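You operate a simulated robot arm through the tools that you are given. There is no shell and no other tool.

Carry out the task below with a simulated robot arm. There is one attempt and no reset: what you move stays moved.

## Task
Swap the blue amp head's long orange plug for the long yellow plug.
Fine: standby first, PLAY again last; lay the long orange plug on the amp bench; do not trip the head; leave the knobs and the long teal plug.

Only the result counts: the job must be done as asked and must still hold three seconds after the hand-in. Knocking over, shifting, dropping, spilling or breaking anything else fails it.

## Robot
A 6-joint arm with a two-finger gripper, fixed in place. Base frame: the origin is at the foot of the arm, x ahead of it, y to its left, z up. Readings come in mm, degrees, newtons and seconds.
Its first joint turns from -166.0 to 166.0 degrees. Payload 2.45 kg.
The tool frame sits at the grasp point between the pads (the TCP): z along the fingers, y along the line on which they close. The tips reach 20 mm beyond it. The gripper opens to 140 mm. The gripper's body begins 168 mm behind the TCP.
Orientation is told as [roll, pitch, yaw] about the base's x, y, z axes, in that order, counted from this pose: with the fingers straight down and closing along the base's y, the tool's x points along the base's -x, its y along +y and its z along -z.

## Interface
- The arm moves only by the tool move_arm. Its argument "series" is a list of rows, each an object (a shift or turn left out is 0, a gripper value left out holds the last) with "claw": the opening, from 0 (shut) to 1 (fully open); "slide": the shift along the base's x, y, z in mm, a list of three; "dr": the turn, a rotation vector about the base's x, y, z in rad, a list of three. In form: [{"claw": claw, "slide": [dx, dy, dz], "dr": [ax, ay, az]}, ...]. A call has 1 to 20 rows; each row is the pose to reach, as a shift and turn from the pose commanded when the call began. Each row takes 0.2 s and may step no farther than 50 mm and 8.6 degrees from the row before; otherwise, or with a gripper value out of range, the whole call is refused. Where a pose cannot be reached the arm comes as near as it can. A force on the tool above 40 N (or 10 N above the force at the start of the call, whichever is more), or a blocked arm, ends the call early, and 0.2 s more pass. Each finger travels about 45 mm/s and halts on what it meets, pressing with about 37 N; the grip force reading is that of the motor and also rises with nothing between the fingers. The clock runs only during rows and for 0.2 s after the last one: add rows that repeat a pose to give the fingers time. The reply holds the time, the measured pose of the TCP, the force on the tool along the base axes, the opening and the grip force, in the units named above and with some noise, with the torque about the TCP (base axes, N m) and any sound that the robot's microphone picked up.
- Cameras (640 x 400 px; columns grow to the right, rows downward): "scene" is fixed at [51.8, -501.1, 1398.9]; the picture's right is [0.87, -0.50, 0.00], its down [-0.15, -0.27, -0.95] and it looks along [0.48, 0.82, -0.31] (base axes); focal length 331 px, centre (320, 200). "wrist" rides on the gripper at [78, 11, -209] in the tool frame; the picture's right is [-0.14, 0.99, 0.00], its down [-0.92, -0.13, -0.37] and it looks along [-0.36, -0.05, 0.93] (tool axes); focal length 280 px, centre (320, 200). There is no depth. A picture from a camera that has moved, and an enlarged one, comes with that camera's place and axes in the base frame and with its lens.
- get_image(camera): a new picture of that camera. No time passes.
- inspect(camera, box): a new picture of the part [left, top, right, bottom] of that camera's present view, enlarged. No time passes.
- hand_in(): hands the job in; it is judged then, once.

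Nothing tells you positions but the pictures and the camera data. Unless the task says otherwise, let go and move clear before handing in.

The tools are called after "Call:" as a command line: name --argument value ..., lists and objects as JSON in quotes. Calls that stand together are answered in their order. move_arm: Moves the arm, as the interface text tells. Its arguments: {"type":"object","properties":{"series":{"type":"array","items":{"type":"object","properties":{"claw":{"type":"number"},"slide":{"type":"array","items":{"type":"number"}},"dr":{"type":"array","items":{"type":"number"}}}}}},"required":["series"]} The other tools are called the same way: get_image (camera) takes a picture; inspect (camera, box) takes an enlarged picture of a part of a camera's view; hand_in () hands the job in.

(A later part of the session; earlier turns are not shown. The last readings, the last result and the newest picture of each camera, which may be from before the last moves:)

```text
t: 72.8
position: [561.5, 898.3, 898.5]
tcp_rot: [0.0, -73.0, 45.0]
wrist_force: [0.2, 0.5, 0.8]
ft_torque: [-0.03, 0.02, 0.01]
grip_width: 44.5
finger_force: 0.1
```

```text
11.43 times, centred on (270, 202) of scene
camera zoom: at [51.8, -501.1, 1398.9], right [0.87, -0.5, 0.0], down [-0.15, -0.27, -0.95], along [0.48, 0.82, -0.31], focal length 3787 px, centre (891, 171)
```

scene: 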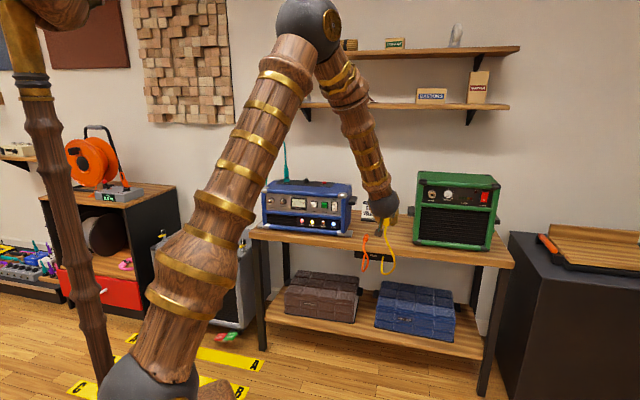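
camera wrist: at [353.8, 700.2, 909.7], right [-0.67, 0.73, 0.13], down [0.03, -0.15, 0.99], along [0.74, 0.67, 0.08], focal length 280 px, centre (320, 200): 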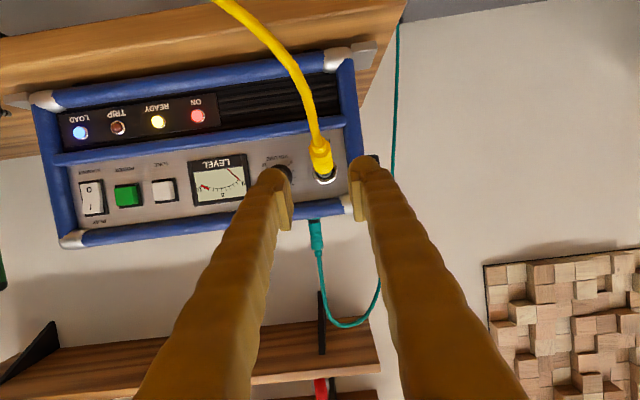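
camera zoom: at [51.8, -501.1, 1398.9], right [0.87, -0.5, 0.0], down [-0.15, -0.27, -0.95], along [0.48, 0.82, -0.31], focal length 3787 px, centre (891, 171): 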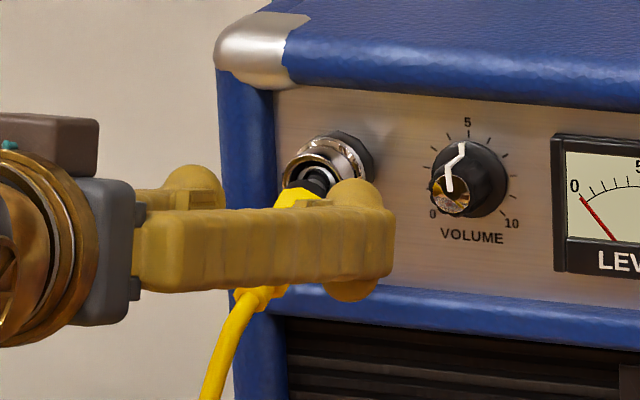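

Call:
move_arm --series '[{"claw": 0}, {"claw": 0}, {"claw": 0}, {"claw": 0}]'

Call:
inspect --camera "wrist" --box '[270, 130, 370, 220]'

Call:
inspect --camera "scene" --box '[250, 185, 290, 220]'

```text
t: 73.8
position: [562.0, 896.8, 898.3]
tcp_rot: [0.1, -72.9, 45.0]
wrist_force: [-0.7, 0.2, -0.1]
ft_torque: [-0.05, 0.03, -0.03]
grip_width: 20.4
finger_force: 36.9
```

```text
4.44 times, centred on (320, 175) of wrist
camera zoom: at [397.5, 747.3, 885.5], right [-0.67, 0.73, 0.13], down [0.03, -0.15, 0.99], along [0.74, 0.67, 0.08], focal length 1246 px, centre (320, 311)
```

zoom: 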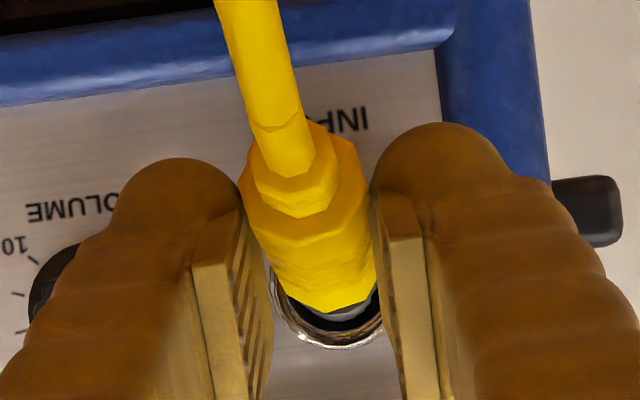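

```text
11.43 times, centred on (270, 202) of scene
camera zoom: at [51.8, -501.1, 1398.9], right [0.87, -0.5, 0.0], down [-0.15, -0.27, -0.95], along [0.48, 0.82, -0.31], focal length 3787 px, centre (891, 171)
```

zoom: 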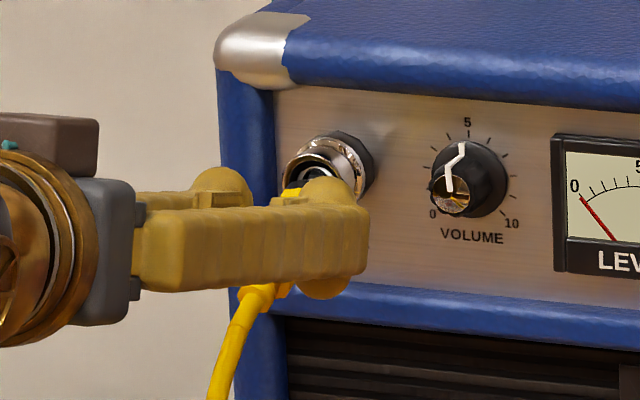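

The grip is solid at 20.4 mm with no side load. I'll level the plug by pivoting about the pin, rotating 12° nose-down and raising the TCP.

Call:
move_arm --series '[{"slide": [0.1, 0.1, 3.5], "dr": [-0.0371, 0.0371, 0]}, {"slide": [0.2, 0.2, 7.0], "dr": [-0.0742, 0.0742, 0]}, {"slide": [0.4, 0.4, 10.4], "dr": [-0.1114, 0.1114, 0]}, {"slide": [0.6, 0.6, 13.8], "dr": [-0.1485, 0.1485, 0]}, {"slide": [0.6, 0.6, 13.8], "dr": [-0.1485, 0.1485, 0]}]'

Call:
inspect --camera "wrist" --box '[270, 130, 370, 220]'

Call:
inspect --camera "scene" --box '[250, 185, 290, 220]'

```text
t: 75.0
position: [562.3, 897.8, 913.2]
tcp_rot: [0.0, -61.0, 45.0]
wrist_force: [1.0, -1.3, -6.4]
ft_torque: [-0.28, 0.27, -0.06]
grip_width: 20.2
finger_force: 36.8
```

```text
4.44 times, centred on (320, 175) of wrist
camera zoom: at [399.3, 749.7, 946.4], right [-0.65, 0.75, 0.12], down [0.18, 0.0, 0.98], along [0.74, 0.66, -0.13], focal length 1246 px, centre (320, 311)
```

zoom: 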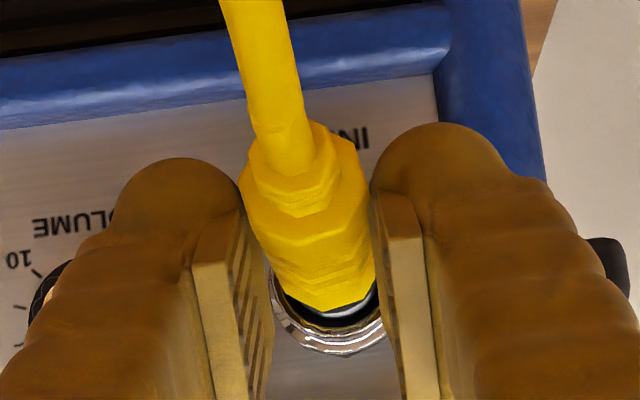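

```text
11.43 times, centred on (270, 202) of scene
camera zoom: at [51.8, -501.1, 1398.9], right [0.87, -0.5, 0.0], down [-0.15, -0.27, -0.95], along [0.48, 0.82, -0.31], focal length 3787 px, centre (891, 171)
```

zoom: 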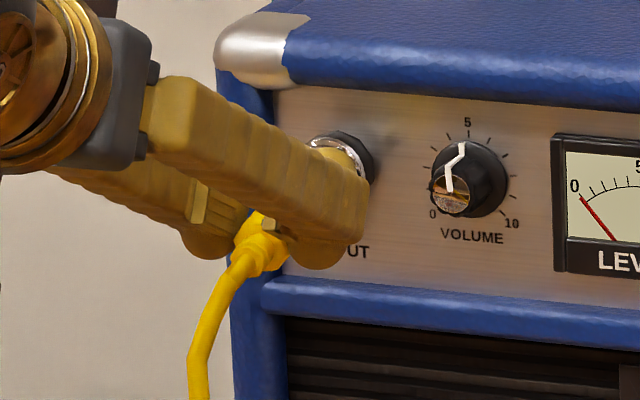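

The plug is level with slight upward excess of about 6 N, so I'll lower 1.2 mm and advance a few millimetres.

Call:
move_arm --series '[{"slide": [0, 0, -1.2]}, {"slide": [1.4, 1.4, -1.2]}, {"slide": [2.1, 2.1, -1.2]}]'

```text
t: 75.8
position: [563.8, 901.1, 912.3]
tcp_rot: [0.0, -61.0, 45.0]
wrist_force: [-1.0, -0.1, -0.4]
ft_torque: [0.0, 0.0, 0.02]
grip_width: 20.1
finger_force: 37.1
```

Forces are essentially zero while advancing 3 mm. Continuing.

Call:
move_arm --series '[{"slide": [1.1, 1.1, 0]}, {"slide": [2.1, 2.1, 0]}]'

Call:
inspect --camera "wrist" --box '[280, 150, 360, 220]'

```text
t: 76.4
position: [564.6, 901.8, 912.2]
tcp_rot: [0.0, -61.0, 45.1]
wrist_force: [-19.4, -12.0, 8.4]
ft_torque: [0.06, 0.05, 0.12]
grip_width: 20.2
finger_force: 37.3
```

```text
5.71 times, centred on (320, 185) of wrist
camera zoom: at [402.9, 753.6, 945.0], right [-0.65, 0.75, 0.12], down [0.18, 0.0, 0.98], along [0.73, 0.67, -0.13], focal length 1602 px, centre (320, 286)
```

zoom: 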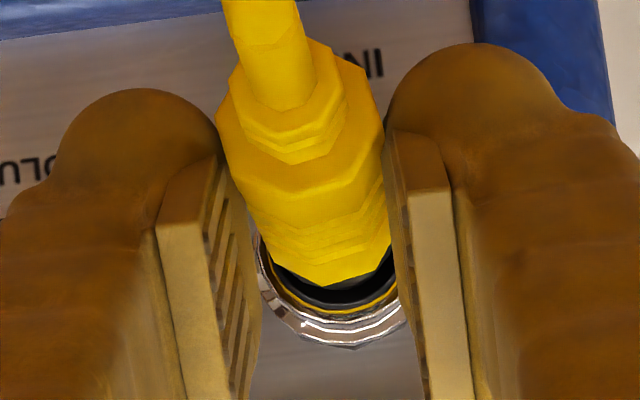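

It met a hard contact with an upward component, so the plug is slightly low. I'll back off 1.5 mm, raise 1 mm, shift slightly left, and retry.

Call:
move_arm --series '[{"slide": [-1.2, -1.2, 0]}, {"slide": [-1.7, -0.7, 1.2]}, {"slide": [-1.0, 0, 1.2]}]'

Call:
move_arm --series '[{"slide": [0.7, 0.7, 0]}]'

```text
t: 77.2
position: [564.8, 901.4, 913.1]
tcp_rot: [-0.1, -60.8, 44.9]
wrist_force: [-0.8, -2.5, 1.2]
ft_torque: [-0.05, 0.05, -0.06]
grip_width: 20.0
finger_force: 37.1
```

```text
t: 77.6
position: [566.2, 903.1, 913.6]
tcp_rot: [-0.1, -60.8, 44.9]
wrist_force: [-11.7, -12.1, 3.6]
ft_torque: [-0.15, 0.12, -0.11]
grip_width: 20.1
finger_force: 37.3
```

Call:
inspect --camera "wrist" --box '[305, 175, 345, 210]'

Call:
inspect --camera "scene" --box '[262, 190, 286, 212]'

Call:
inspect --camera "scene" --box '[355, 215, 385, 245]'

```text
11.43 times, centred on (325, 192) of wrist
camera zoom: at [402.9, 753.8, 946.0], right [-0.65, 0.75, 0.12], down [0.18, 0.0, 0.98], along [0.74, 0.66, -0.13], focal length 3204 px, centre (263, 286)
```

zoom: 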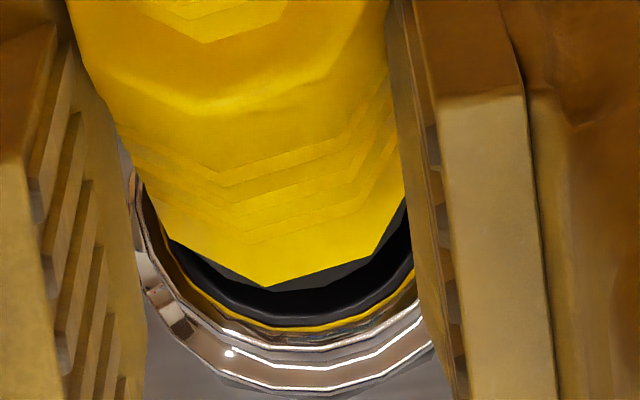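

```text
16.00 times, centred on (274, 201) of scene
camera zoom: at [51.8, -501.1, 1398.9], right [0.87, -0.5, 0.0], down [-0.15, -0.27, -0.95], along [0.48, 0.82, -0.31], focal length 5302 px, centre (1056, 184)
```

zoom: 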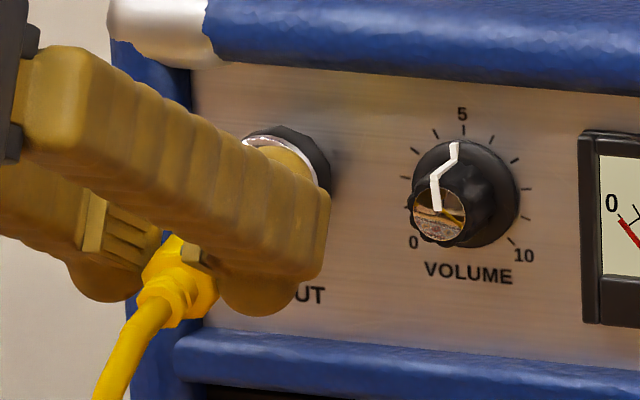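

```text
13.33 times, centred on (370, 230) of scene
camera zoom: at [51.8, -501.1, 1398.9], right [0.87, -0.5, 0.0], down [-0.15, -0.27, -0.95], along [0.48, 0.82, -0.31], focal length 4418 px, centre (-347, -200)
```

zoom: 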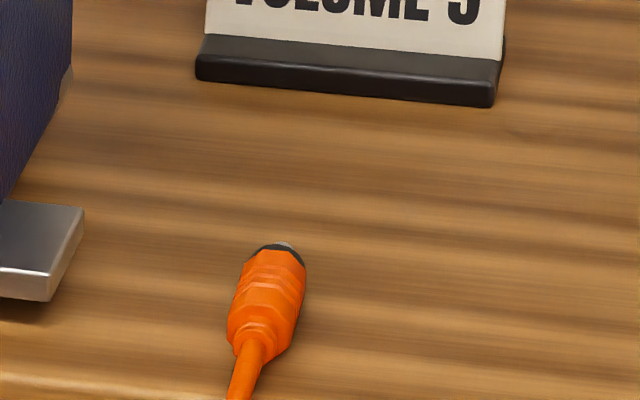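

The collar sits inside the gold rim all round, with no inner disc visible, as the orange one did. I'll relax the axial load almost to zero, then open gently so it doesn't spring back.

Call:
move_arm --series '[{"slide": [-0.4, -0.4, -0.3]}, {"slide": [-0.7, -0.7, -0.6]}]'

Call:
move_arm --series '[{"claw": 0.155}, {"claw": 0.17}, {"claw": 0.19}, {"claw": 0.22}, {"claw": 0.26}, {"claw": 0.28}]'

Call:
inspect --camera "wrist" --box '[280, 150, 360, 220]'

Call:
inspect --camera "scene" --box '[250, 185, 290, 220]'

```text
t: 78.2
position: [565.9, 902.7, 913.6]
tcp_rot: [0.0, -61.1, 45.0]
wrist_force: [-2.0, -0.7, -1.0]
ft_torque: [-0.05, 0.06, 0.01]
grip_width: 20.0
finger_force: 36.9
```

```text
t: 79.6
position: [565.4, 901.7, 912.5]
tcp_rot: [0.0, -61.0, 44.9]
wrist_force: [0.5, -0.1, -0.3]
ft_torque: [0.01, 0.06, 0.04]
grip_width: 39.0
finger_force: 0.1
```

```text
5.71 times, centred on (320, 185) of wrist
camera zoom: at [402.7, 753.4, 945.8], right [-0.65, 0.75, 0.12], down [0.18, 0.0, 0.98], along [0.74, 0.66, -0.13], focal length 1602 px, centre (320, 286)
```

zoom: 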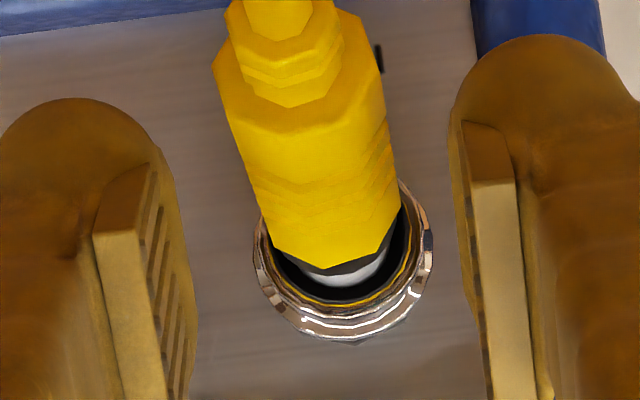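

```text
11.43 times, centred on (270, 202) of scene
camera zoom: at [51.8, -501.1, 1398.9], right [0.87, -0.5, 0.0], down [-0.15, -0.27, -0.95], along [0.48, 0.82, -0.31], focal length 3787 px, centre (891, 171)
```

zoom: 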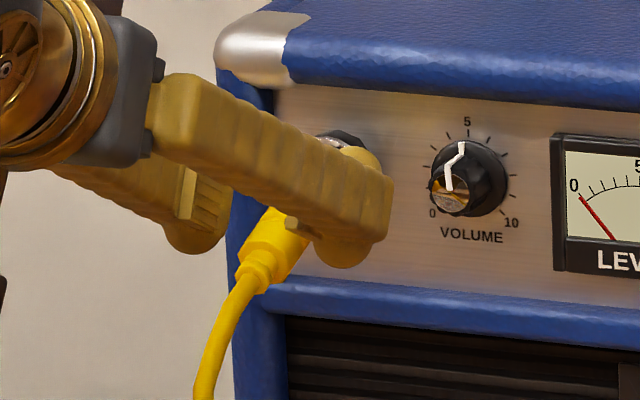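

It drooped again after release: the plug was still about 6° nose-up when I pushed, so the pin wasn't aligned with the bore. I'll withdraw, look level-on, and redo the grip with a better pitch measurement.

Call:
move_arm --series '[{"claw": 0.3, "slide": [-12, -12, 10]}, {"claw": 0.34, "slide": [-25, -25, 20]}, {"claw": 0.34, "slide": [-38, -38, 29]}, {"claw": 0.34, "slide": [-42, -42, 25], "dr": [0.07, -0.07, 0]}, {"claw": 0.34, "slide": [-46, -47, 14], "dr": [0.14, -0.14, 0]}, {"claw": 0.34, "slide": [-48.3, -50.9, 2.9], "dr": [0.2098, -0.2098, 0]}, {"claw": 0.34, "slide": [-48.3, -50.9, 2.9], "dr": [0.2098, -0.2098, 0]}]'

Call:
inspect --camera "wrist" --box '[280, 130, 360, 210]'

Call:
inspect --camera "scene" --box '[258, 190, 290, 216]'

```text
t: 81.2
position: [517.2, 850.9, 916.0]
tcp_rot: [0.0, -78.1, 44.9]
wrist_force: [0.8, -0.5, -0.2]
ft_torque: [0.04, -0.03, 0.0]
grip_width: 47.5
finger_force: 0.1
```

```text
5.00 times, centred on (320, 170) of wrist
camera zoom: at [354.2, 702.6, 882.4], right [-0.68, 0.72, 0.14], down [-0.03, -0.21, 0.98], along [0.73, 0.66, 0.16], focal length 1402 px, centre (320, 350)
```

zoom: 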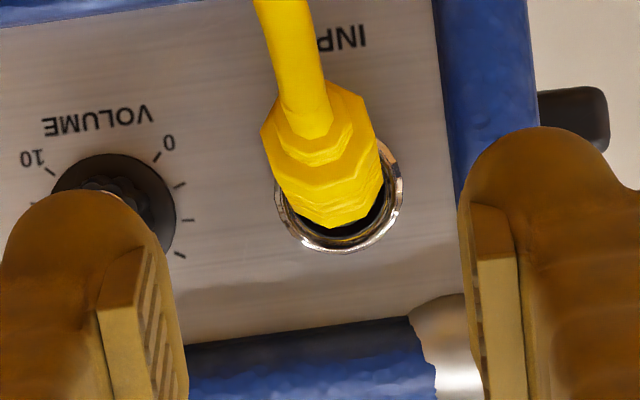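

```text
15.38 times, centred on (274, 203) of scene
camera zoom: at [51.8, -501.1, 1398.9], right [0.87, -0.5, 0.0], down [-0.15, -0.27, -0.95], along [0.48, 0.82, -0.31], focal length 5098 px, centre (1028, 154)
```

zoom: 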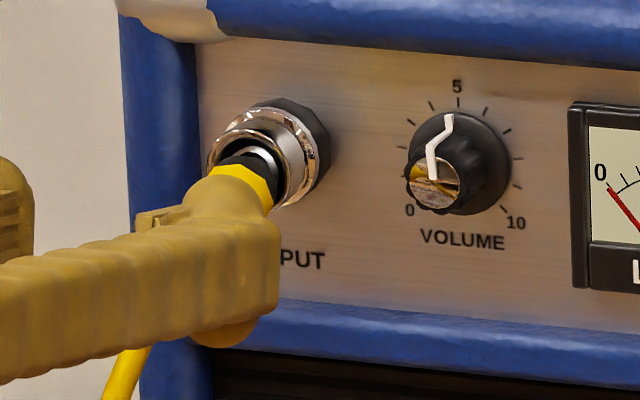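

Pose measurements look good: the plug is at w ≈ -238 with the bore axis near z ≈ 901. I'll slide in around the body again, at this flatter tilt.

Call:
move_arm --series '[{"slide": [11, 12, -4]}, {"slide": [22, 24, -8]}, {"slide": [33, 36, -12.5]}, {"slide": [44, 47.9, -18]}, {"slide": [44, 47.9, -18]}]'

Call:
inspect --camera "wrist" --box '[270, 130, 370, 220]'

```text
t: 82.4
position: [561.3, 898.9, 898.0]
tcp_rot: [0.0, -77.9, 45.1]
wrist_force: [-0.3, -0.9, 0.1]
ft_torque: [0.01, 0.03, 0.02]
grip_width: 47.6
finger_force: 0.2
```

```text
4.44 times, centred on (320, 175) of wrist
camera zoom: at [398.9, 750.6, 864.5], right [-0.68, 0.72, 0.13], down [-0.03, -0.21, 0.98], along [0.73, 0.66, 0.16], focal length 1246 px, centre (320, 311)
```

zoom: 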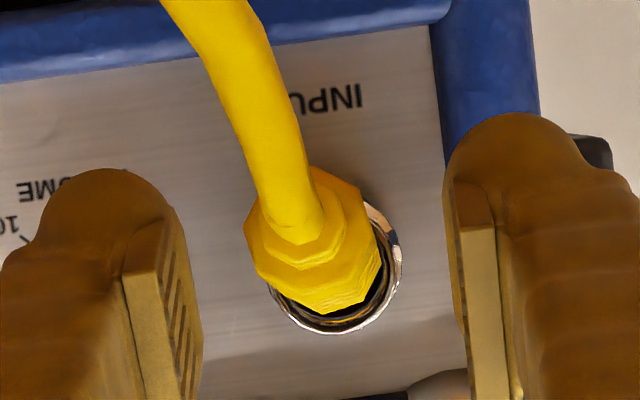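

Call:
move_arm --series '[{"claw": 0}, {"claw": 0}, {"claw": 0}, {"claw": 0}]'

Call:
inspect --camera "wrist" --box '[270, 130, 370, 220]'

```text
t: 83.4
position: [559.9, 899.7, 897.3]
tcp_rot: [0.1, -77.9, 45.0]
wrist_force: [-0.8, 0.6, 0.3]
ft_torque: [-0.02, 0.02, 0.06]
grip_width: 21.1
finger_force: 36.9
```

```text
4.44 times, centred on (320, 175) of wrist
camera zoom: at [398.8, 750.6, 864.6], right [-0.68, 0.72, 0.13], down [-0.03, -0.21, 0.98], along [0.73, 0.66, 0.16], focal length 1246 px, centre (320, 311)
```

zoom: 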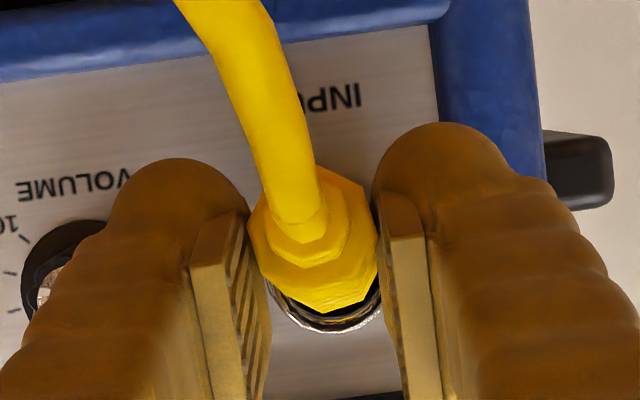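

The grip is full width. From the image the plug is 13.8° drooped, so I'll rotate 13.8° nose-down about the pin to make it truly level.

Call:
move_arm --series '[{"slide": [0.1, 0.1, 2.9], "dr": [-0.0426, 0.0426, 0]}, {"slide": [0.2, 0.2, 5.8], "dr": [-0.0852, 0.0852, 0]}, {"slide": [0.3, 0.3, 8.7], "dr": [-0.1278, 0.1278, 0]}, {"slide": [0.4, 0.4, 11.5], "dr": [-0.1704, 0.1704, 0]}, {"slide": [0.4, 0.4, 11.5], "dr": [-0.1704, 0.1704, 0]}]'

Call:
inspect --camera "wrist" --box '[270, 130, 370, 220]'

Call:
inspect --camera "scene" --box '[255, 190, 287, 216]'

```text
t: 84.6
position: [560.6, 900.4, 910.4]
tcp_rot: [0.1, -64.2, 45.1]
wrist_force: [0.8, 4.2, 15.7]
ft_torque: [0.74, -0.74, 0.18]
grip_width: 20.9
finger_force: 36.4
```

```text
4.44 times, centred on (320, 175) of wrist
camera zoom: at [397.7, 749.9, 930.7], right [-0.66, 0.74, 0.12], down [0.14, -0.04, 0.99], along [0.74, 0.67, -0.08], focal length 1246 px, centre (320, 311)
```

zoom: 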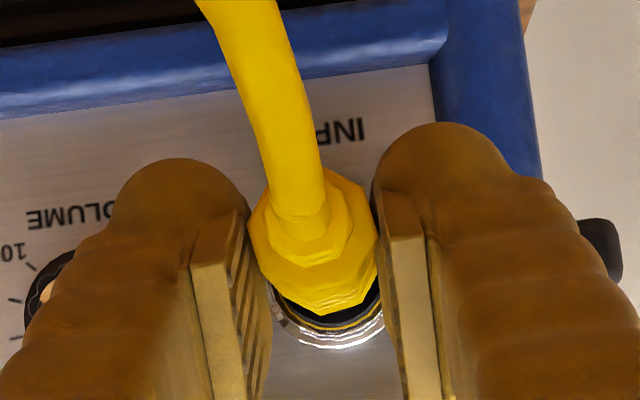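

```text
15.38 times, centred on (271, 203) of scene
camera zoom: at [51.8, -501.1, 1398.9], right [0.87, -0.5, 0.0], down [-0.15, -0.27, -0.95], along [0.48, 0.82, -0.31], focal length 5098 px, centre (1074, 154)
```

zoom: 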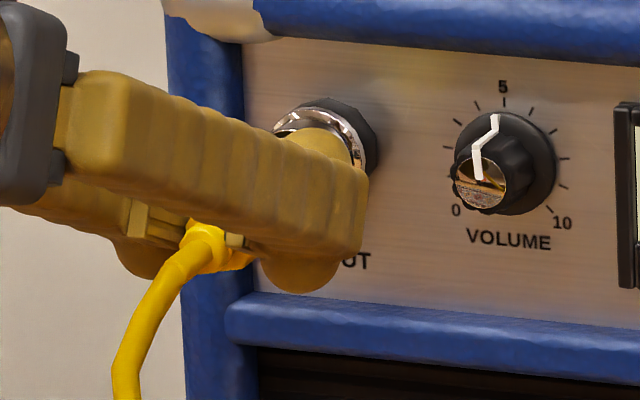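

The nose is pressing downward on the bore, about 16 N. I'll raise slightly to null it.

Call:
move_arm --series '[{"slide": [0, 0, 0.8]}, {"slide": [0, 0, 1.5]}]'

```text
t: 85.2
position: [559.8, 899.8, 910.6]
tcp_rot: [0.0, -64.2, 45.0]
wrist_force: [1.4, 4.1, 8.9]
ft_torque: [0.4, -0.42, 0.13]
grip_width: 20.9
finger_force: 37.2
```

Call:
move_arm --series '[{"slide": [0, 0, 0.8]}, {"slide": [-0.3, 0.3, 1.5]}]'

```text
t: 85.8
position: [560.2, 899.0, 911.8]
tcp_rot: [0.0, -64.1, 45.0]
wrist_force: [0.2, -0.2, -1.2]
ft_torque: [-0.01, 0.0, 0.0]
grip_width: 20.8
finger_force: 36.8
```

All forces are nulled with the plug level. Now I'll advance in small steps.

Call:
move_arm --series '[{"slide": [1.1, 1.1, 0]}, {"slide": [2.1, 2.1, 0]}]'

```text
t: 86.4
position: [563.5, 901.9, 911.9]
tcp_rot: [0.0, -64.2, 44.9]
wrist_force: [-0.3, 0.4, -1.1]
ft_torque: [0.03, 0.03, 0.0]
grip_width: 20.6
finger_force: 36.7
```

Call:
move_arm --series '[{"slide": [1.1, 1.1, 0]}, {"slide": [2.1, 2.1, 0]}]'

```text
t: 87.0
position: [564.0, 905.2, 913.4]
tcp_rot: [0.0, -64.1, 45.1]
wrist_force: [-16.9, -7.4, 2.9]
ft_torque: [-0.09, 0.16, 0.28]
grip_width: 20.9
finger_force: 36.7
```

Contact again with a leftward side load, this time near the expected seating depth. I'll shift left 1 mm while easing the axial load, then continue.

Call:
move_arm --series '[{"slide": [-1.0, -0.2, 0.3]}, {"slide": [-1.2, 0.2, 0.5]}]'

Call:
inspect --camera "wrist" --box '[290, 160, 350, 215]'

```text
t: 87.6
position: [564.4, 905.3, 913.0]
tcp_rot: [0.1, -64.0, 45.0]
wrist_force: [1.6, 3.1, -6.8]
ft_torque: [-0.29, 0.28, 0.07]
grip_width: 20.8
finger_force: 36.9
```

```text
7.27 times, centred on (320, 188) of wrist
camera zoom: at [400.7, 754.4, 933.2], right [-0.66, 0.74, 0.12], down [0.14, -0.04, 0.99], along [0.74, 0.67, -0.08], focal length 2039 px, centre (320, 291)
```

zoom: 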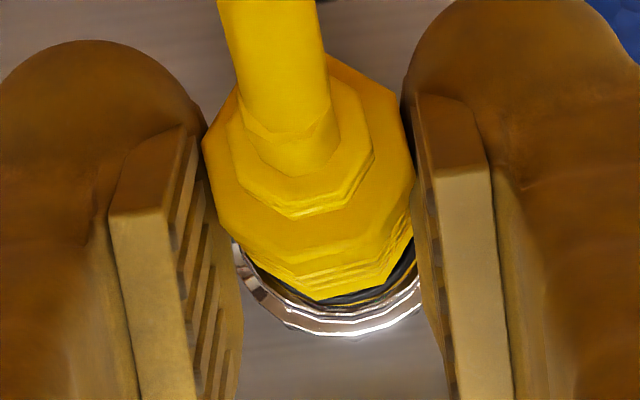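

Backing off now shows retention, a +3 N pull, and the gap is very thin, so it looks properly seated. I'll null the vertical load and give one more gentle nudge.

Call:
move_arm --series '[{"slide": [0, 0, -0.6]}, {"slide": [0.5, 0.5, -0.8]}]'

Call:
inspect --camera "scene" --box '[255, 175, 360, 240]'

```text
t: 88.2
position: [564.6, 905.4, 913.1]
tcp_rot: [0.1, -64.3, 45.0]
wrist_force: [-5.6, -6.4, 1.3]
ft_torque: [-0.08, 0.04, -0.04]
grip_width: 20.5
finger_force: 37.6
```

```text
6.10 times, centred on (308, 208) of scene
camera zoom: at [51.8, -501.1, 1398.9], right [0.87, -0.5, 0.0], down [-0.15, -0.27, -0.95], along [0.48, 0.82, -0.31], focal length 2020 px, centre (396, 154)
```

zoom: 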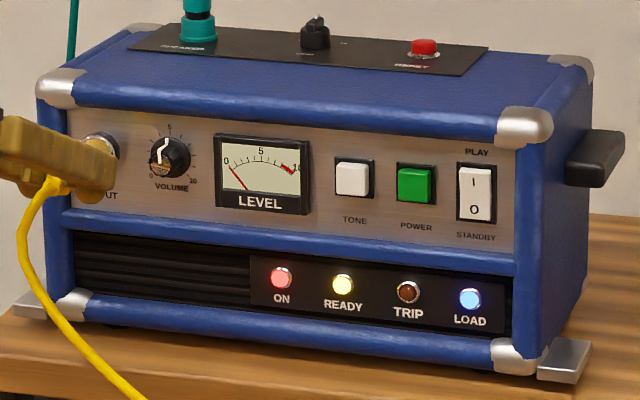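

Loads are now balanced, with about 8 N axial and almost no side load. I'll ease the axial push slightly and open slowly.

Call:
move_arm --series '[{"slide": [-0.2, -0.2, 0]}, {"claw": 0.155, "slide": [-0.3, -0.3, 0]}, {"claw": 0.165, "slide": [-0.3, -0.3, 0]}, {"claw": 0.18, "slide": [-0.3, -0.3, 0]}, {"claw": 0.22, "slide": [-0.3, -0.3, 0]}, {"claw": 0.28, "slide": [-0.3, -0.3, 0]}, {"claw": 0.3, "slide": [-0.3, -0.3, 0]}]'

Call:
inspect --camera "wrist" --box '[280, 150, 360, 220]'

Call:
inspect --camera "scene" --box '[255, 190, 287, 216]'

```text
t: 89.8
position: [563.9, 903.8, 912.0]
tcp_rot: [0.1, -64.2, 45.0]
wrist_force: [0.8, -0.3, 0.5]
ft_torque: [-0.01, 0.02, 0.0]
grip_width: 42.1
finger_force: 0.0
```

```text
5.71 times, centred on (320, 185) of wrist
camera zoom: at [400.6, 754.7, 932.6], right [-0.66, 0.74, 0.12], down [0.14, -0.04, 0.99], along [0.74, 0.67, -0.08], focal length 1602 px, centre (320, 286)
```

zoom: 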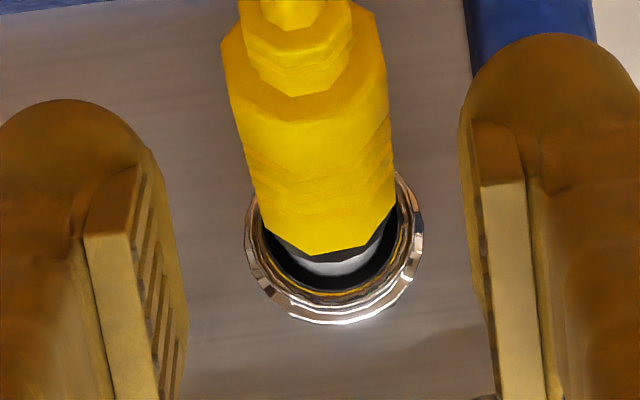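

```text
15.38 times, centred on (271, 203) of scene
camera zoom: at [51.8, -501.1, 1398.9], right [0.87, -0.5, 0.0], down [-0.15, -0.27, -0.95], along [0.48, 0.82, -0.31], focal length 5098 px, centre (1074, 154)
```

zoom: 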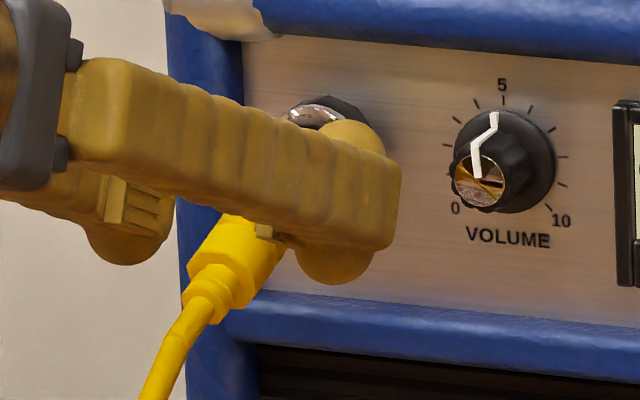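

The plug drooped again: with loads balanced I had stopped at only 8 N, before the collar fully entered. I'll regrip straight away by rotating the open fingers back to match the droop.

Call:
move_arm --series '[{"claw": 0.32, "slide": [-0.5, -0.9, -3.5], "dr": [0.0426, -0.0426, 0]}, {"slide": [-1.0, -1.7, -7.1], "dr": [0.0852, -0.0852, 0]}, {"slide": [-1.5, -2.5, -10.6], "dr": [0.1278, -0.1278, 0]}, {"slide": [-2.0, -3.4, -14.2], "dr": [0.1704, -0.1704, 0]}, {"slide": [-2.0, -3.4, -14.2], "dr": [0.1704, -0.1704, 0]}]'

Call:
inspect --camera "wrist" --box '[270, 130, 370, 220]'

Call:
inspect --camera "scene" --box '[255, 190, 287, 216]'

```text
t: 91.0
position: [562.2, 901.4, 897.6]
tcp_rot: [-0.1, -78.0, 45.2]
wrist_force: [0.9, 0.9, 0.0]
ft_torque: [0.03, -0.02, -0.02]
grip_width: 45.0
finger_force: 0.0
```

```text
4.44 times, centred on (320, 175) of wrist
camera zoom: at [399.8, 752.7, 864.5], right [-0.68, 0.72, 0.13], down [-0.03, -0.21, 0.98], along [0.73, 0.66, 0.16], focal length 1246 px, centre (320, 311)
```

zoom: 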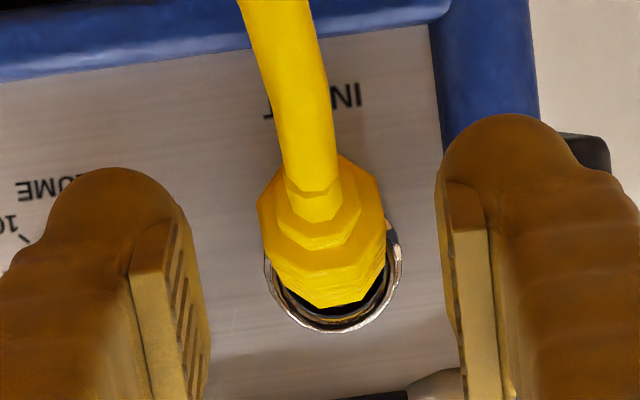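

```text
15.38 times, centred on (271, 203) of scene
camera zoom: at [51.8, -501.1, 1398.9], right [0.87, -0.5, 0.0], down [-0.15, -0.27, -0.95], along [0.48, 0.82, -0.31], focal length 5098 px, centre (1074, 154)
```

zoom: 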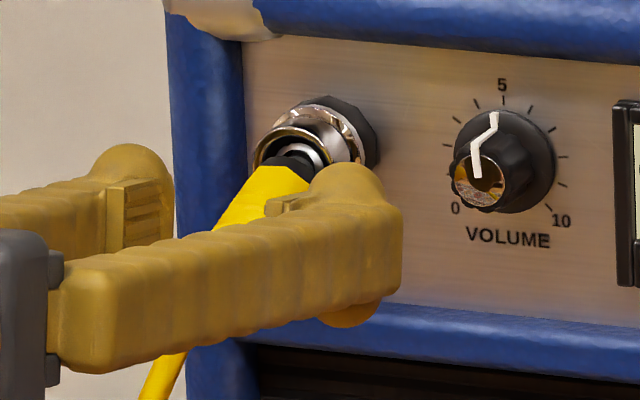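

Call:
move_arm --series '[{"claw": 0}, {"claw": 0}, {"claw": 0}, {"claw": 0}]'

Call:
inspect --camera "wrist" --box '[270, 130, 370, 220]'

```text
t: 92.0
position: [563.5, 902.2, 897.3]
tcp_rot: [0.0, -78.0, 45.0]
wrist_force: [-1.0, 0.3, 0.0]
ft_torque: [-0.03, 0.02, 0.04]
grip_width: 20.3
finger_force: 37.0
```

```text
4.44 times, centred on (320, 175) of wrist
camera zoom: at [399.8, 752.8, 864.8], right [-0.68, 0.72, 0.13], down [-0.03, -0.21, 0.98], along [0.73, 0.66, 0.16], focal length 1246 px, centre (320, 311)
```

zoom: 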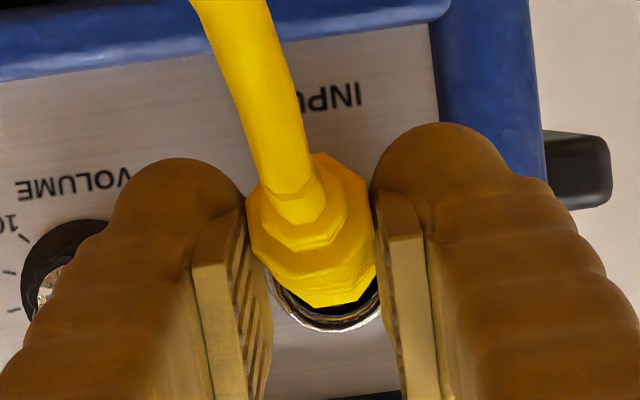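

Call:
move_arm --series '[{"slide": [0, 0.4, 3.3], "dr": [-0.0472, 0.0472, 0]}, {"slide": [0, 0.7, 6.6], "dr": [-0.0944, 0.0944, 0]}, {"slide": [0, 1.0, 10.0], "dr": [-0.1416, 0.1416, 0]}, {"slide": [0, 1.4, 13.5], "dr": [-0.1888, 0.1888, 0]}, {"slide": [0, 1.4, 13.5], "dr": [-0.1888, 0.1888, 0]}]'

```text
t: 93.2
position: [562.8, 902.5, 912.8]
tcp_rot: [0.1, -62.7, 45.1]
wrist_force: [6.2, 3.5, 12.4]
ft_torque: [0.61, -0.61, -0.13]
grip_width: 20.4
finger_force: 37.1
```

Call:
move_arm --series '[{"slide": [0.3, 0.3, 1.2]}, {"slide": [0.5, 0.5, 2.4]}]'

```text
t: 93.8
position: [562.3, 903.0, 913.4]
tcp_rot: [0.0, -62.6, 45.1]
wrist_force: [-0.2, 0.1, 0.1]
ft_torque: [-0.01, -0.03, 0.03]
grip_width: 20.5
finger_force: 37.3
```

Forces are all nulled and the plug is level. Advancing in small steps again.

Call:
move_arm --series '[{"slide": [0.8, 0.8, 0]}, {"slide": [1.6, 1.6, 0]}]'

```text
t: 94.4
position: [563.4, 904.4, 914.7]
tcp_rot: [0.0, -62.6, 45.0]
wrist_force: [-0.9, -0.1, 0.0]
ft_torque: [-0.02, -0.01, 0.03]
grip_width: 20.3
finger_force: 37.6
```

Call:
move_arm --series '[{"slide": [0.7, 0.7, 0]}, {"slide": [1.4, 1.4, 0]}]'

```text
t: 95.0
position: [564.9, 906.7, 913.9]
tcp_rot: [-0.1, -62.6, 45.1]
wrist_force: [-14.2, -12.0, 5.0]
ft_torque: [-0.14, 0.06, -0.11]
grip_width: 20.5
finger_force: 37.4
```

Call:
inspect --camera "wrist" --box '[300, 170, 345, 210]'

Call:
inspect --camera "scene" --box '[255, 190, 287, 216]'

```text
10.00 times, centred on (322, 190) of wrist
camera zoom: at [402.0, 756.5, 940.1], right [-0.66, 0.74, 0.12], down [0.16, -0.02, 0.99], along [0.74, 0.67, -0.1], focal length 2804 px, centre (295, 300)
```

zoom: 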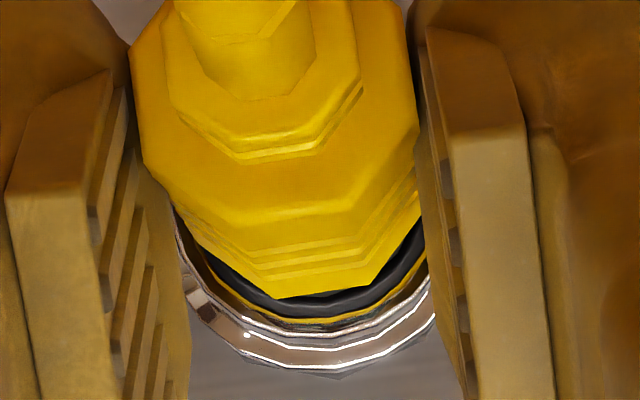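

```text
15.38 times, centred on (271, 203) of scene
camera zoom: at [51.8, -501.1, 1398.9], right [0.87, -0.5, 0.0], down [-0.15, -0.27, -0.95], along [0.48, 0.82, -0.31], focal length 5098 px, centre (1074, 154)
```

zoom: 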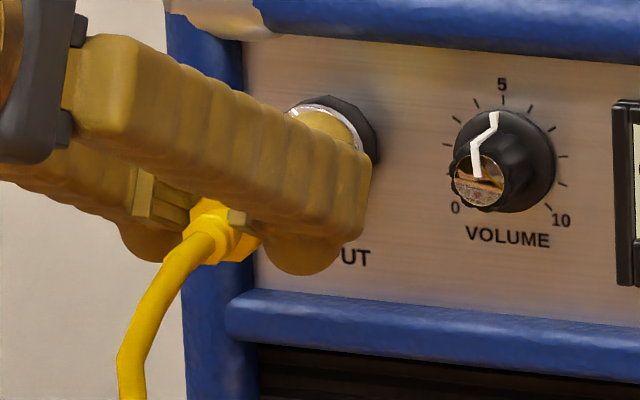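

Call:
move_arm --series '[{"slide": [-0.5, -0.5, 0.5]}, {"slide": [-0.5, -0.5, 1.0]}, {"slide": [0, 0, 1.0]}]'

```text
t: 95.8
position: [563.7, 905.4, 915.1]
tcp_rot: [0.0, -62.6, 45.1]
wrist_force: [-8.6, -10.8, -0.8]
ft_torque: [-0.22, 0.2, -0.17]
grip_width: 20.3
finger_force: 36.8
```

Call:
move_arm --series '[{"slide": [-0.5, -0.5, 0.4]}, {"slide": [-0.5, -0.5, 1.0]}, {"slide": [0.2, 0.2, 1.0]}]'

```text
t: 96.6
position: [565.0, 907.2, 916.0]
tcp_rot: [-0.1, -62.6, 45.0]
wrist_force: [-5.9, -5.5, -4.3]
ft_torque: [-0.32, 0.35, 0.0]
grip_width: 20.6
finger_force: 37.1
```

Call:
move_arm --series '[{"slide": [0.6, 0.6, -0.3]}, {"slide": [1.1, 1.1, -0.4]}]'

```text
t: 97.2
position: [565.6, 907.2, 914.9]
tcp_rot: [-0.1, -62.6, 45.2]
wrist_force: [-17.2, -7.9, 3.6]
ft_torque: [-0.06, 0.19, 0.17]
grip_width: 20.4
finger_force: 37.0
```

Call:
move_arm --series '[{"slide": [-0.6, 0.6, 0.3]}, {"slide": [-0.9, 0.9, 0.5]}]'

Call:
inspect --camera "scene" --box '[255, 175, 360, 240]'

```text
t: 97.8
position: [565.8, 909.1, 915.4]
tcp_rot: [0.1, -62.6, 45.0]
wrist_force: [-10.1, -10.1, 0.5]
ft_torque: [-0.18, 0.16, -0.13]
grip_width: 20.5
finger_force: 37.2
```

```text
6.10 times, centred on (308, 208) of scene
camera zoom: at [51.8, -501.1, 1398.9], right [0.87, -0.5, 0.0], down [-0.15, -0.27, -0.95], along [0.48, 0.82, -0.31], focal length 2020 px, centre (396, 154)
```

zoom: 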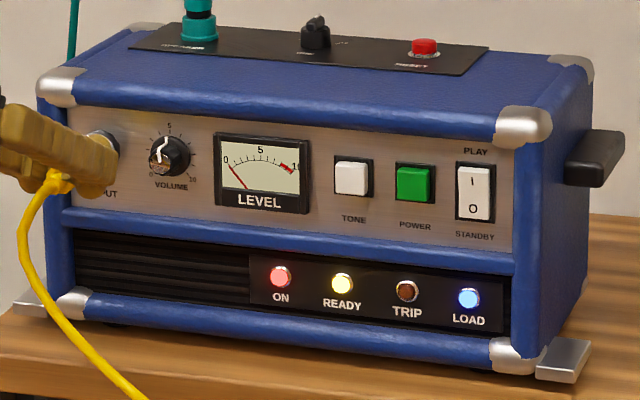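

With the plug aligned and only axial load, it still stops. The amp has yawed about 2° from my earlier pushes, so the plug heading no longer matches the bore, which explains the repeated leftward side loads. I'll ease off and rotate the plug heading by 2° about the pin.

Call:
move_arm --series '[{"slide": [-0.8, -0.8, 0]}, {"slide": [-1.4, -0.2, 0], "dr": [0, 0, -0.017]}, {"slide": [-2.0, 0.4, 0], "dr": [0, 0, -0.035]}, {"slide": [-2.0, 0.4, 0], "dr": [0, 0, -0.035]}]'

```text
t: 98.8
position: [564.7, 908.3, 915.9]
tcp_rot: [0.0, -62.5, 43.0]
wrist_force: [-1.3, 0.7, -6.0]
ft_torque: [-0.25, 0.31, 0.09]
grip_width: 20.3
finger_force: 37.2
```

Call:
move_arm --series '[{"slide": [0, 0, -0.9]}, {"slide": [0.8, 0.75, -0.9]}]'

```text
t: 99.4
position: [566.0, 910.1, 916.5]
tcp_rot: [0.0, -62.7, 43.0]
wrist_force: [-10.2, -10.0, 3.8]
ft_torque: [-0.14, 0.12, -0.09]
grip_width: 20.5
finger_force: 37.5
```

Call:
inspect --camera "wrist" --box '[300, 170, 345, 210]'

Call:
inspect --camera "scene" --box '[255, 175, 360, 240]'

```text
10.00 times, centred on (322, 190) of wrist
camera zoom: at [396.6, 765.6, 941.7], right [-0.63, 0.77, 0.12], down [0.16, -0.03, 0.99], along [0.76, 0.64, -0.1], focal length 2804 px, centre (295, 300)
```

zoom: 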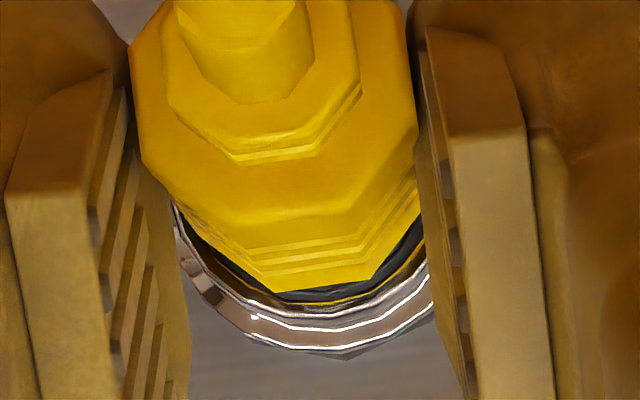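

```text
6.10 times, centred on (308, 208) of scene
camera zoom: at [51.8, -501.1, 1398.9], right [0.87, -0.5, 0.0], down [-0.15, -0.27, -0.95], along [0.48, 0.82, -0.31], focal length 2020 px, centre (396, 154)
```

zoom: 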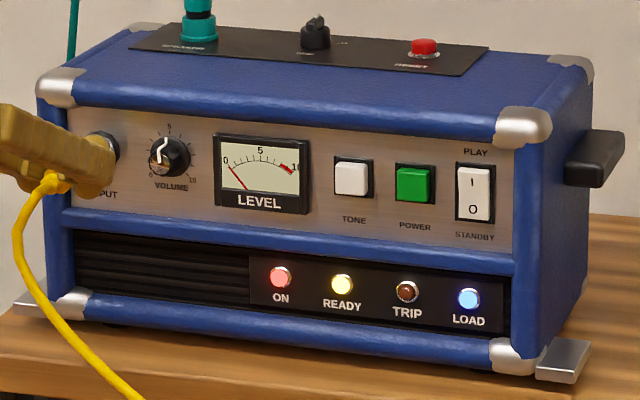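

Comparing with my successful first insertion, I'm now about 3 mm too high and roughly 8 mm short of that depth. I'll back off slightly, lower, and push again with the corrected heading.

Call:
move_arm --series '[{"slide": [-0.9, -0.8, -0.5]}, {"slide": [-1.1, -1.0, -1.5]}, {"slide": [-1.1, -1.0, -2.3]}]'

Call:
move_arm --series '[{"slide": [0.8, 0.75, 0]}, {"slide": [1.5, 1.4, 0]}]'

```text
t: 100.2
position: [563.3, 908.2, 913.5]
tcp_rot: [0.1, -62.7, 43.0]
wrist_force: [1.6, -0.8, 2.8]
ft_torque: [0.12, -0.18, -0.06]
grip_width: 20.3
finger_force: 37.0
```

```text
t: 100.8
position: [565.0, 910.6, 913.1]
tcp_rot: [-0.1, -62.7, 43.0]
wrist_force: [-14.7, -14.5, 10.2]
ft_torque: [0.09, -0.07, -0.02]
grip_width: 20.4
finger_force: 37.5
```

The stop is purely axial now, so I want to know if it's actually engaged. I'll pull back gently 1–2 mm to feel for retention.

Call:
move_arm --series '[{"slide": [-0.4, -0.4, 0.5]}, {"slide": [-0.8, -0.75, 0.9]}]'

Call:
move_arm --series '[{"slide": [-0.7, -0.65, 0]}]'

Call:
move_arm --series '[{"slide": [-0.7, -0.65, 0]}]'

```text
t: 101.4
position: [565.0, 909.7, 913.5]
tcp_rot: [0.0, -62.6, 43.0]
wrist_force: [-0.4, 1.8, 0.5]
ft_torque: [0.01, -0.02, 0.03]
grip_width: 20.2
finger_force: 37.0
```

```text
t: 101.8
position: [564.1, 907.5, 912.8]
tcp_rot: [0.0, -62.5, 43.1]
wrist_force: [-0.1, -0.4, -0.4]
ft_torque: [0.01, -0.02, 0.02]
grip_width: 20.4
finger_force: 37.0
```

```text
t: 102.2
position: [561.3, 908.2, 912.8]
tcp_rot: [0.0, -62.5, 42.9]
wrist_force: [-0.2, 0.5, -0.7]
ft_torque: [0.03, -0.02, 0.02]
grip_width: 20.3
finger_force: 36.9
```

No retention, so the pin is only in the outer part of the hole and the stem isn't finding the bore. I'll probe the lateral slack to find the true hole centre.

Call:
move_arm --series '[{"slide": [-0.7, 0.7, 0]}, {"slide": [-1.4, 1.4, 0]}]'

Call:
move_arm --series '[{"slide": [0.7, -0.7, 0]}, {"slide": [1.4, -1.4, 0]}, {"slide": [2.1, -2.1, 0]}, {"slide": [2.8, -2.8, 0]}]'

```text
t: 102.8
position: [561.7, 910.2, 914.2]
tcp_rot: [0.0, -62.7, 43.0]
wrist_force: [1.6, -3.3, 0.1]
ft_torque: [-0.01, -0.06, -0.21]
grip_width: 20.4
finger_force: 37.2
```

```text
t: 103.8
position: [564.0, 907.0, 913.2]
tcp_rot: [0.0, -62.7, 43.1]
wrist_force: [-6.2, 5.7, 0.0]
ft_torque: [0.08, 0.12, 0.51]
grip_width: 20.3
finger_force: 36.9
```

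Call:
move_arm --series '[{"slide": [-0.8, 0.8, 0]}, {"slide": [-1.6, 1.6, 0]}, {"slide": [-1.6, 1.6, 0.8]}, {"slide": [-1.6, 1.6, 1.6]}, {"slide": [-1.6, 1.6, 2.0]}]'

Call:
move_arm --series '[{"slide": [0, 0, -1]}, {"slide": [0, 0, -2]}, {"slide": [0, 0, -3]}, {"slide": [0, 0, -3.5]}]'

```text
t: 105.0
position: [561.3, 908.7, 915.5]
tcp_rot: [0.0, -62.6, 43.0]
wrist_force: [1.1, 1.2, -2.7]
ft_torque: [-0.13, 0.13, -0.02]
grip_width: 20.7
finger_force: 36.7
```

```text
t: 106.0
position: [563.0, 908.2, 911.9]
tcp_rot: [0.1, -62.7, 43.0]
wrist_force: [-0.8, -3.9, 5.6]
ft_torque: [0.2, -0.24, -0.11]
grip_width: 20.4
finger_force: 37.4
```

Call:
move_arm --series '[{"slide": [0, 0, 1.0]}, {"slide": [0, 0, 1.95]}, {"slide": [1.1, 1.0, 1.95]}, {"slide": [2.2, 2.05, 1.95]}]'

```text
t: 107.0
position: [563.1, 909.7, 913.9]
tcp_rot: [0.0, -62.5, 43.0]
wrist_force: [-12.2, -12.3, 3.9]
ft_torque: [-0.14, 0.1, -0.09]
grip_width: 20.3
finger_force: 36.8
```

The torque readings suggest the plug is slightly nose-up and its heading is a bit off relative to the bore. I'll back off, rotate about 2.5° nose-down and 1.5° in yaw about the nose, and try again.

Call:
move_arm --series '[{"slide": [-1.2, -1.1, 0]}, {"slide": [-1.8, -0.5, 1.2], "dr": [-0.0155, 0.0155, -0.013]}, {"slide": [-2.2, -0.1, 2.2], "dr": [-0.031, 0.031, -0.026]}, {"slide": [-2.2, -0.1, 2.2], "dr": [-0.031, 0.031, -0.026]}]'

```text
t: 108.0
position: [562.0, 909.8, 916.9]
tcp_rot: [-0.2, -60.1, 41.7]
wrist_force: [-0.5, -0.7, 0.3]
ft_torque: [-0.04, 0.0, -0.01]
grip_width: 20.5
finger_force: 37.4
```

Call:
move_arm --series '[{"slide": [0.8, 0.7, 0]}, {"slide": [1.6, 1.4, 0]}, {"slide": [2.3, 2.0, 0]}]'

```text
t: 108.8
position: [565.1, 912.5, 916.5]
tcp_rot: [-0.3, -60.2, 41.8]
wrist_force: [-13.1, -10.4, 3.3]
ft_torque: [0.11, -0.07, 0.17]
grip_width: 20.7
finger_force: 36.9
```

Call:
move_arm --series '[{"slide": [-0.6, -0.5, -0.5], "dr": [0.007, -0.007, 0.007]}, {"slide": [-0.3, -0.6, -1.0], "dr": [0.013, -0.013, 0.013]}, {"slide": [0.3, 0.0, -1.0], "dr": [0.013, -0.013, 0.013]}, {"slide": [0.8, 0.5, -1.0], "dr": [0.013, -0.013, 0.013]}]'

Call:
inspect --camera "scene" --box '[255, 175, 360, 240]'

```text
t: 109.8
position: [564.5, 912.3, 914.7]
tcp_rot: [-0.2, -61.1, 42.4]
wrist_force: [-14.0, -10.0, 4.1]
ft_torque: [0.12, -0.11, 0.06]
grip_width: 20.4
finger_force: 37.1
```

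```text
6.10 times, centred on (308, 208) of scene
camera zoom: at [51.8, -501.1, 1398.9], right [0.87, -0.5, 0.0], down [-0.15, -0.27, -0.95], along [0.48, 0.82, -0.31], focal length 2020 px, centre (396, 154)
```

zoom: 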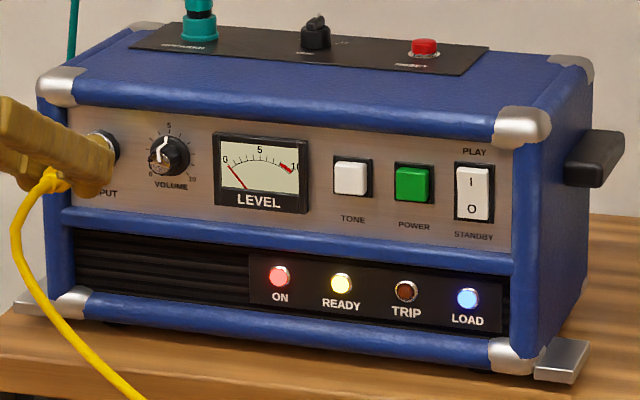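

Pushing at this level keeps nudging the amp, so I'll stop forcing. Alignment is now best so far, with small torques; I'll relax to a light load, release slowly, and check how it sits.

Call:
move_arm --series '[{"slide": [-0.4, -0.4, -0.2]}, {"slide": [-0.8, -0.75, -0.3]}, {"slide": [-0.8, -0.75, -0.3]}]'

Call:
move_arm --series '[{"claw": 0.15}, {"claw": 0.155}, {"claw": 0.16}, {"claw": 0.17}, {"claw": 0.18}, {"claw": 0.2}]'

Call:
inspect --camera "wrist" --box '[280, 150, 360, 220]'

```text
t: 110.6
position: [567.3, 911.5, 914.7]
tcp_rot: [-0.1, -61.2, 42.3]
wrist_force: [0.7, -0.7, 0.3]
ft_torque: [-0.02, 0.0, -0.02]
grip_width: 20.4
finger_force: 37.2
```

```text
t: 112.0
position: [565.1, 911.8, 914.6]
tcp_rot: [-0.3, -61.3, 42.4]
wrist_force: [-0.1, -0.6, 0.1]
ft_torque: [0.0, 0.02, 0.0]
grip_width: 27.7
finger_force: 0.1
```

```text
5.71 times, centred on (320, 185) of wrist
camera zoom: at [395.5, 770.7, 946.7], right [-0.62, 0.78, 0.12], down [0.17, -0.01, 0.98], along [0.77, 0.63, -0.13], focal length 1602 px, centre (320, 286)
```

zoom: 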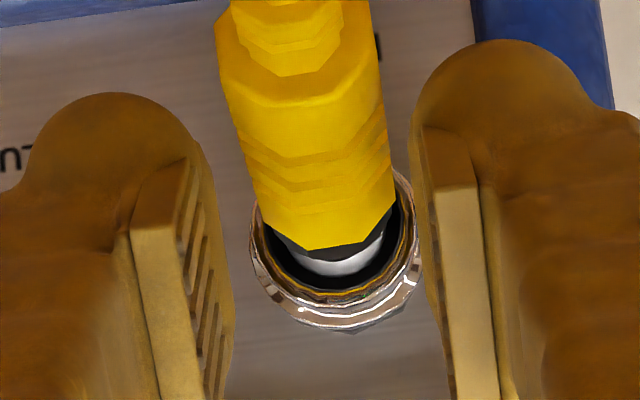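

It droops the same way. I'll regrip, withdraw it fully this time, check its attitude in the hand, and re-insert cleanly, as in the first, good insertion. First I rotate the open fingers to match the droop and close.

Call:
move_arm --series '[{"claw": 0.3, "slide": [-0.6, -0.6, -3.5], "dr": [0.0455, -0.05, 0]}, {"claw": 0.32, "slide": [-1.3, -1.2, -7.0], "dr": [0.091, -0.1, 0]}, {"claw": 0.32, "slide": [-2.0, -1.8, -10.5], "dr": [0.1365, -0.15, 0]}, {"claw": 0.32, "slide": [-2.6, -2.4, -14], "dr": [0.182, -0.2, 0]}, {"claw": 0.32, "slide": [-2.6, -2.4, -14], "dr": [0.182, -0.2, 0]}]'

Call:
inspect --camera "wrist" --box '[270, 130, 370, 220]'

```text
t: 113.2
position: [562.9, 909.9, 899.4]
tcp_rot: [-0.2, -76.7, 42.4]
wrist_force: [0.7, 0.5, -0.4]
ft_torque: [-0.02, -0.03, 0.02]
grip_width: 44.9
finger_force: 0.0
```

```text
4.44 times, centred on (320, 175) of wrist
camera zoom: at [392.4, 767.9, 872.2], right [-0.64, 0.75, 0.13], down [-0.02, -0.19, 0.98], along [0.77, 0.63, 0.14], focal length 1246 px, centre (320, 311)
```

zoom: 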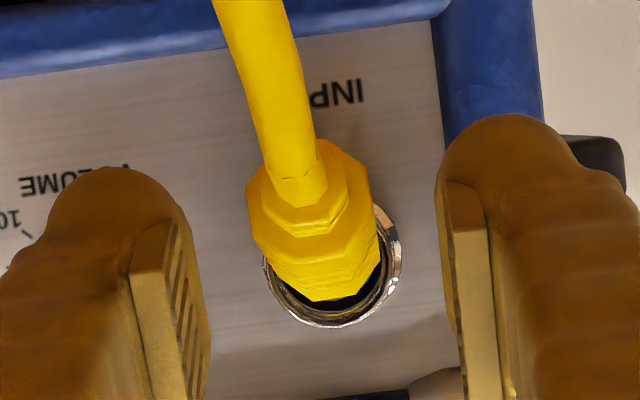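

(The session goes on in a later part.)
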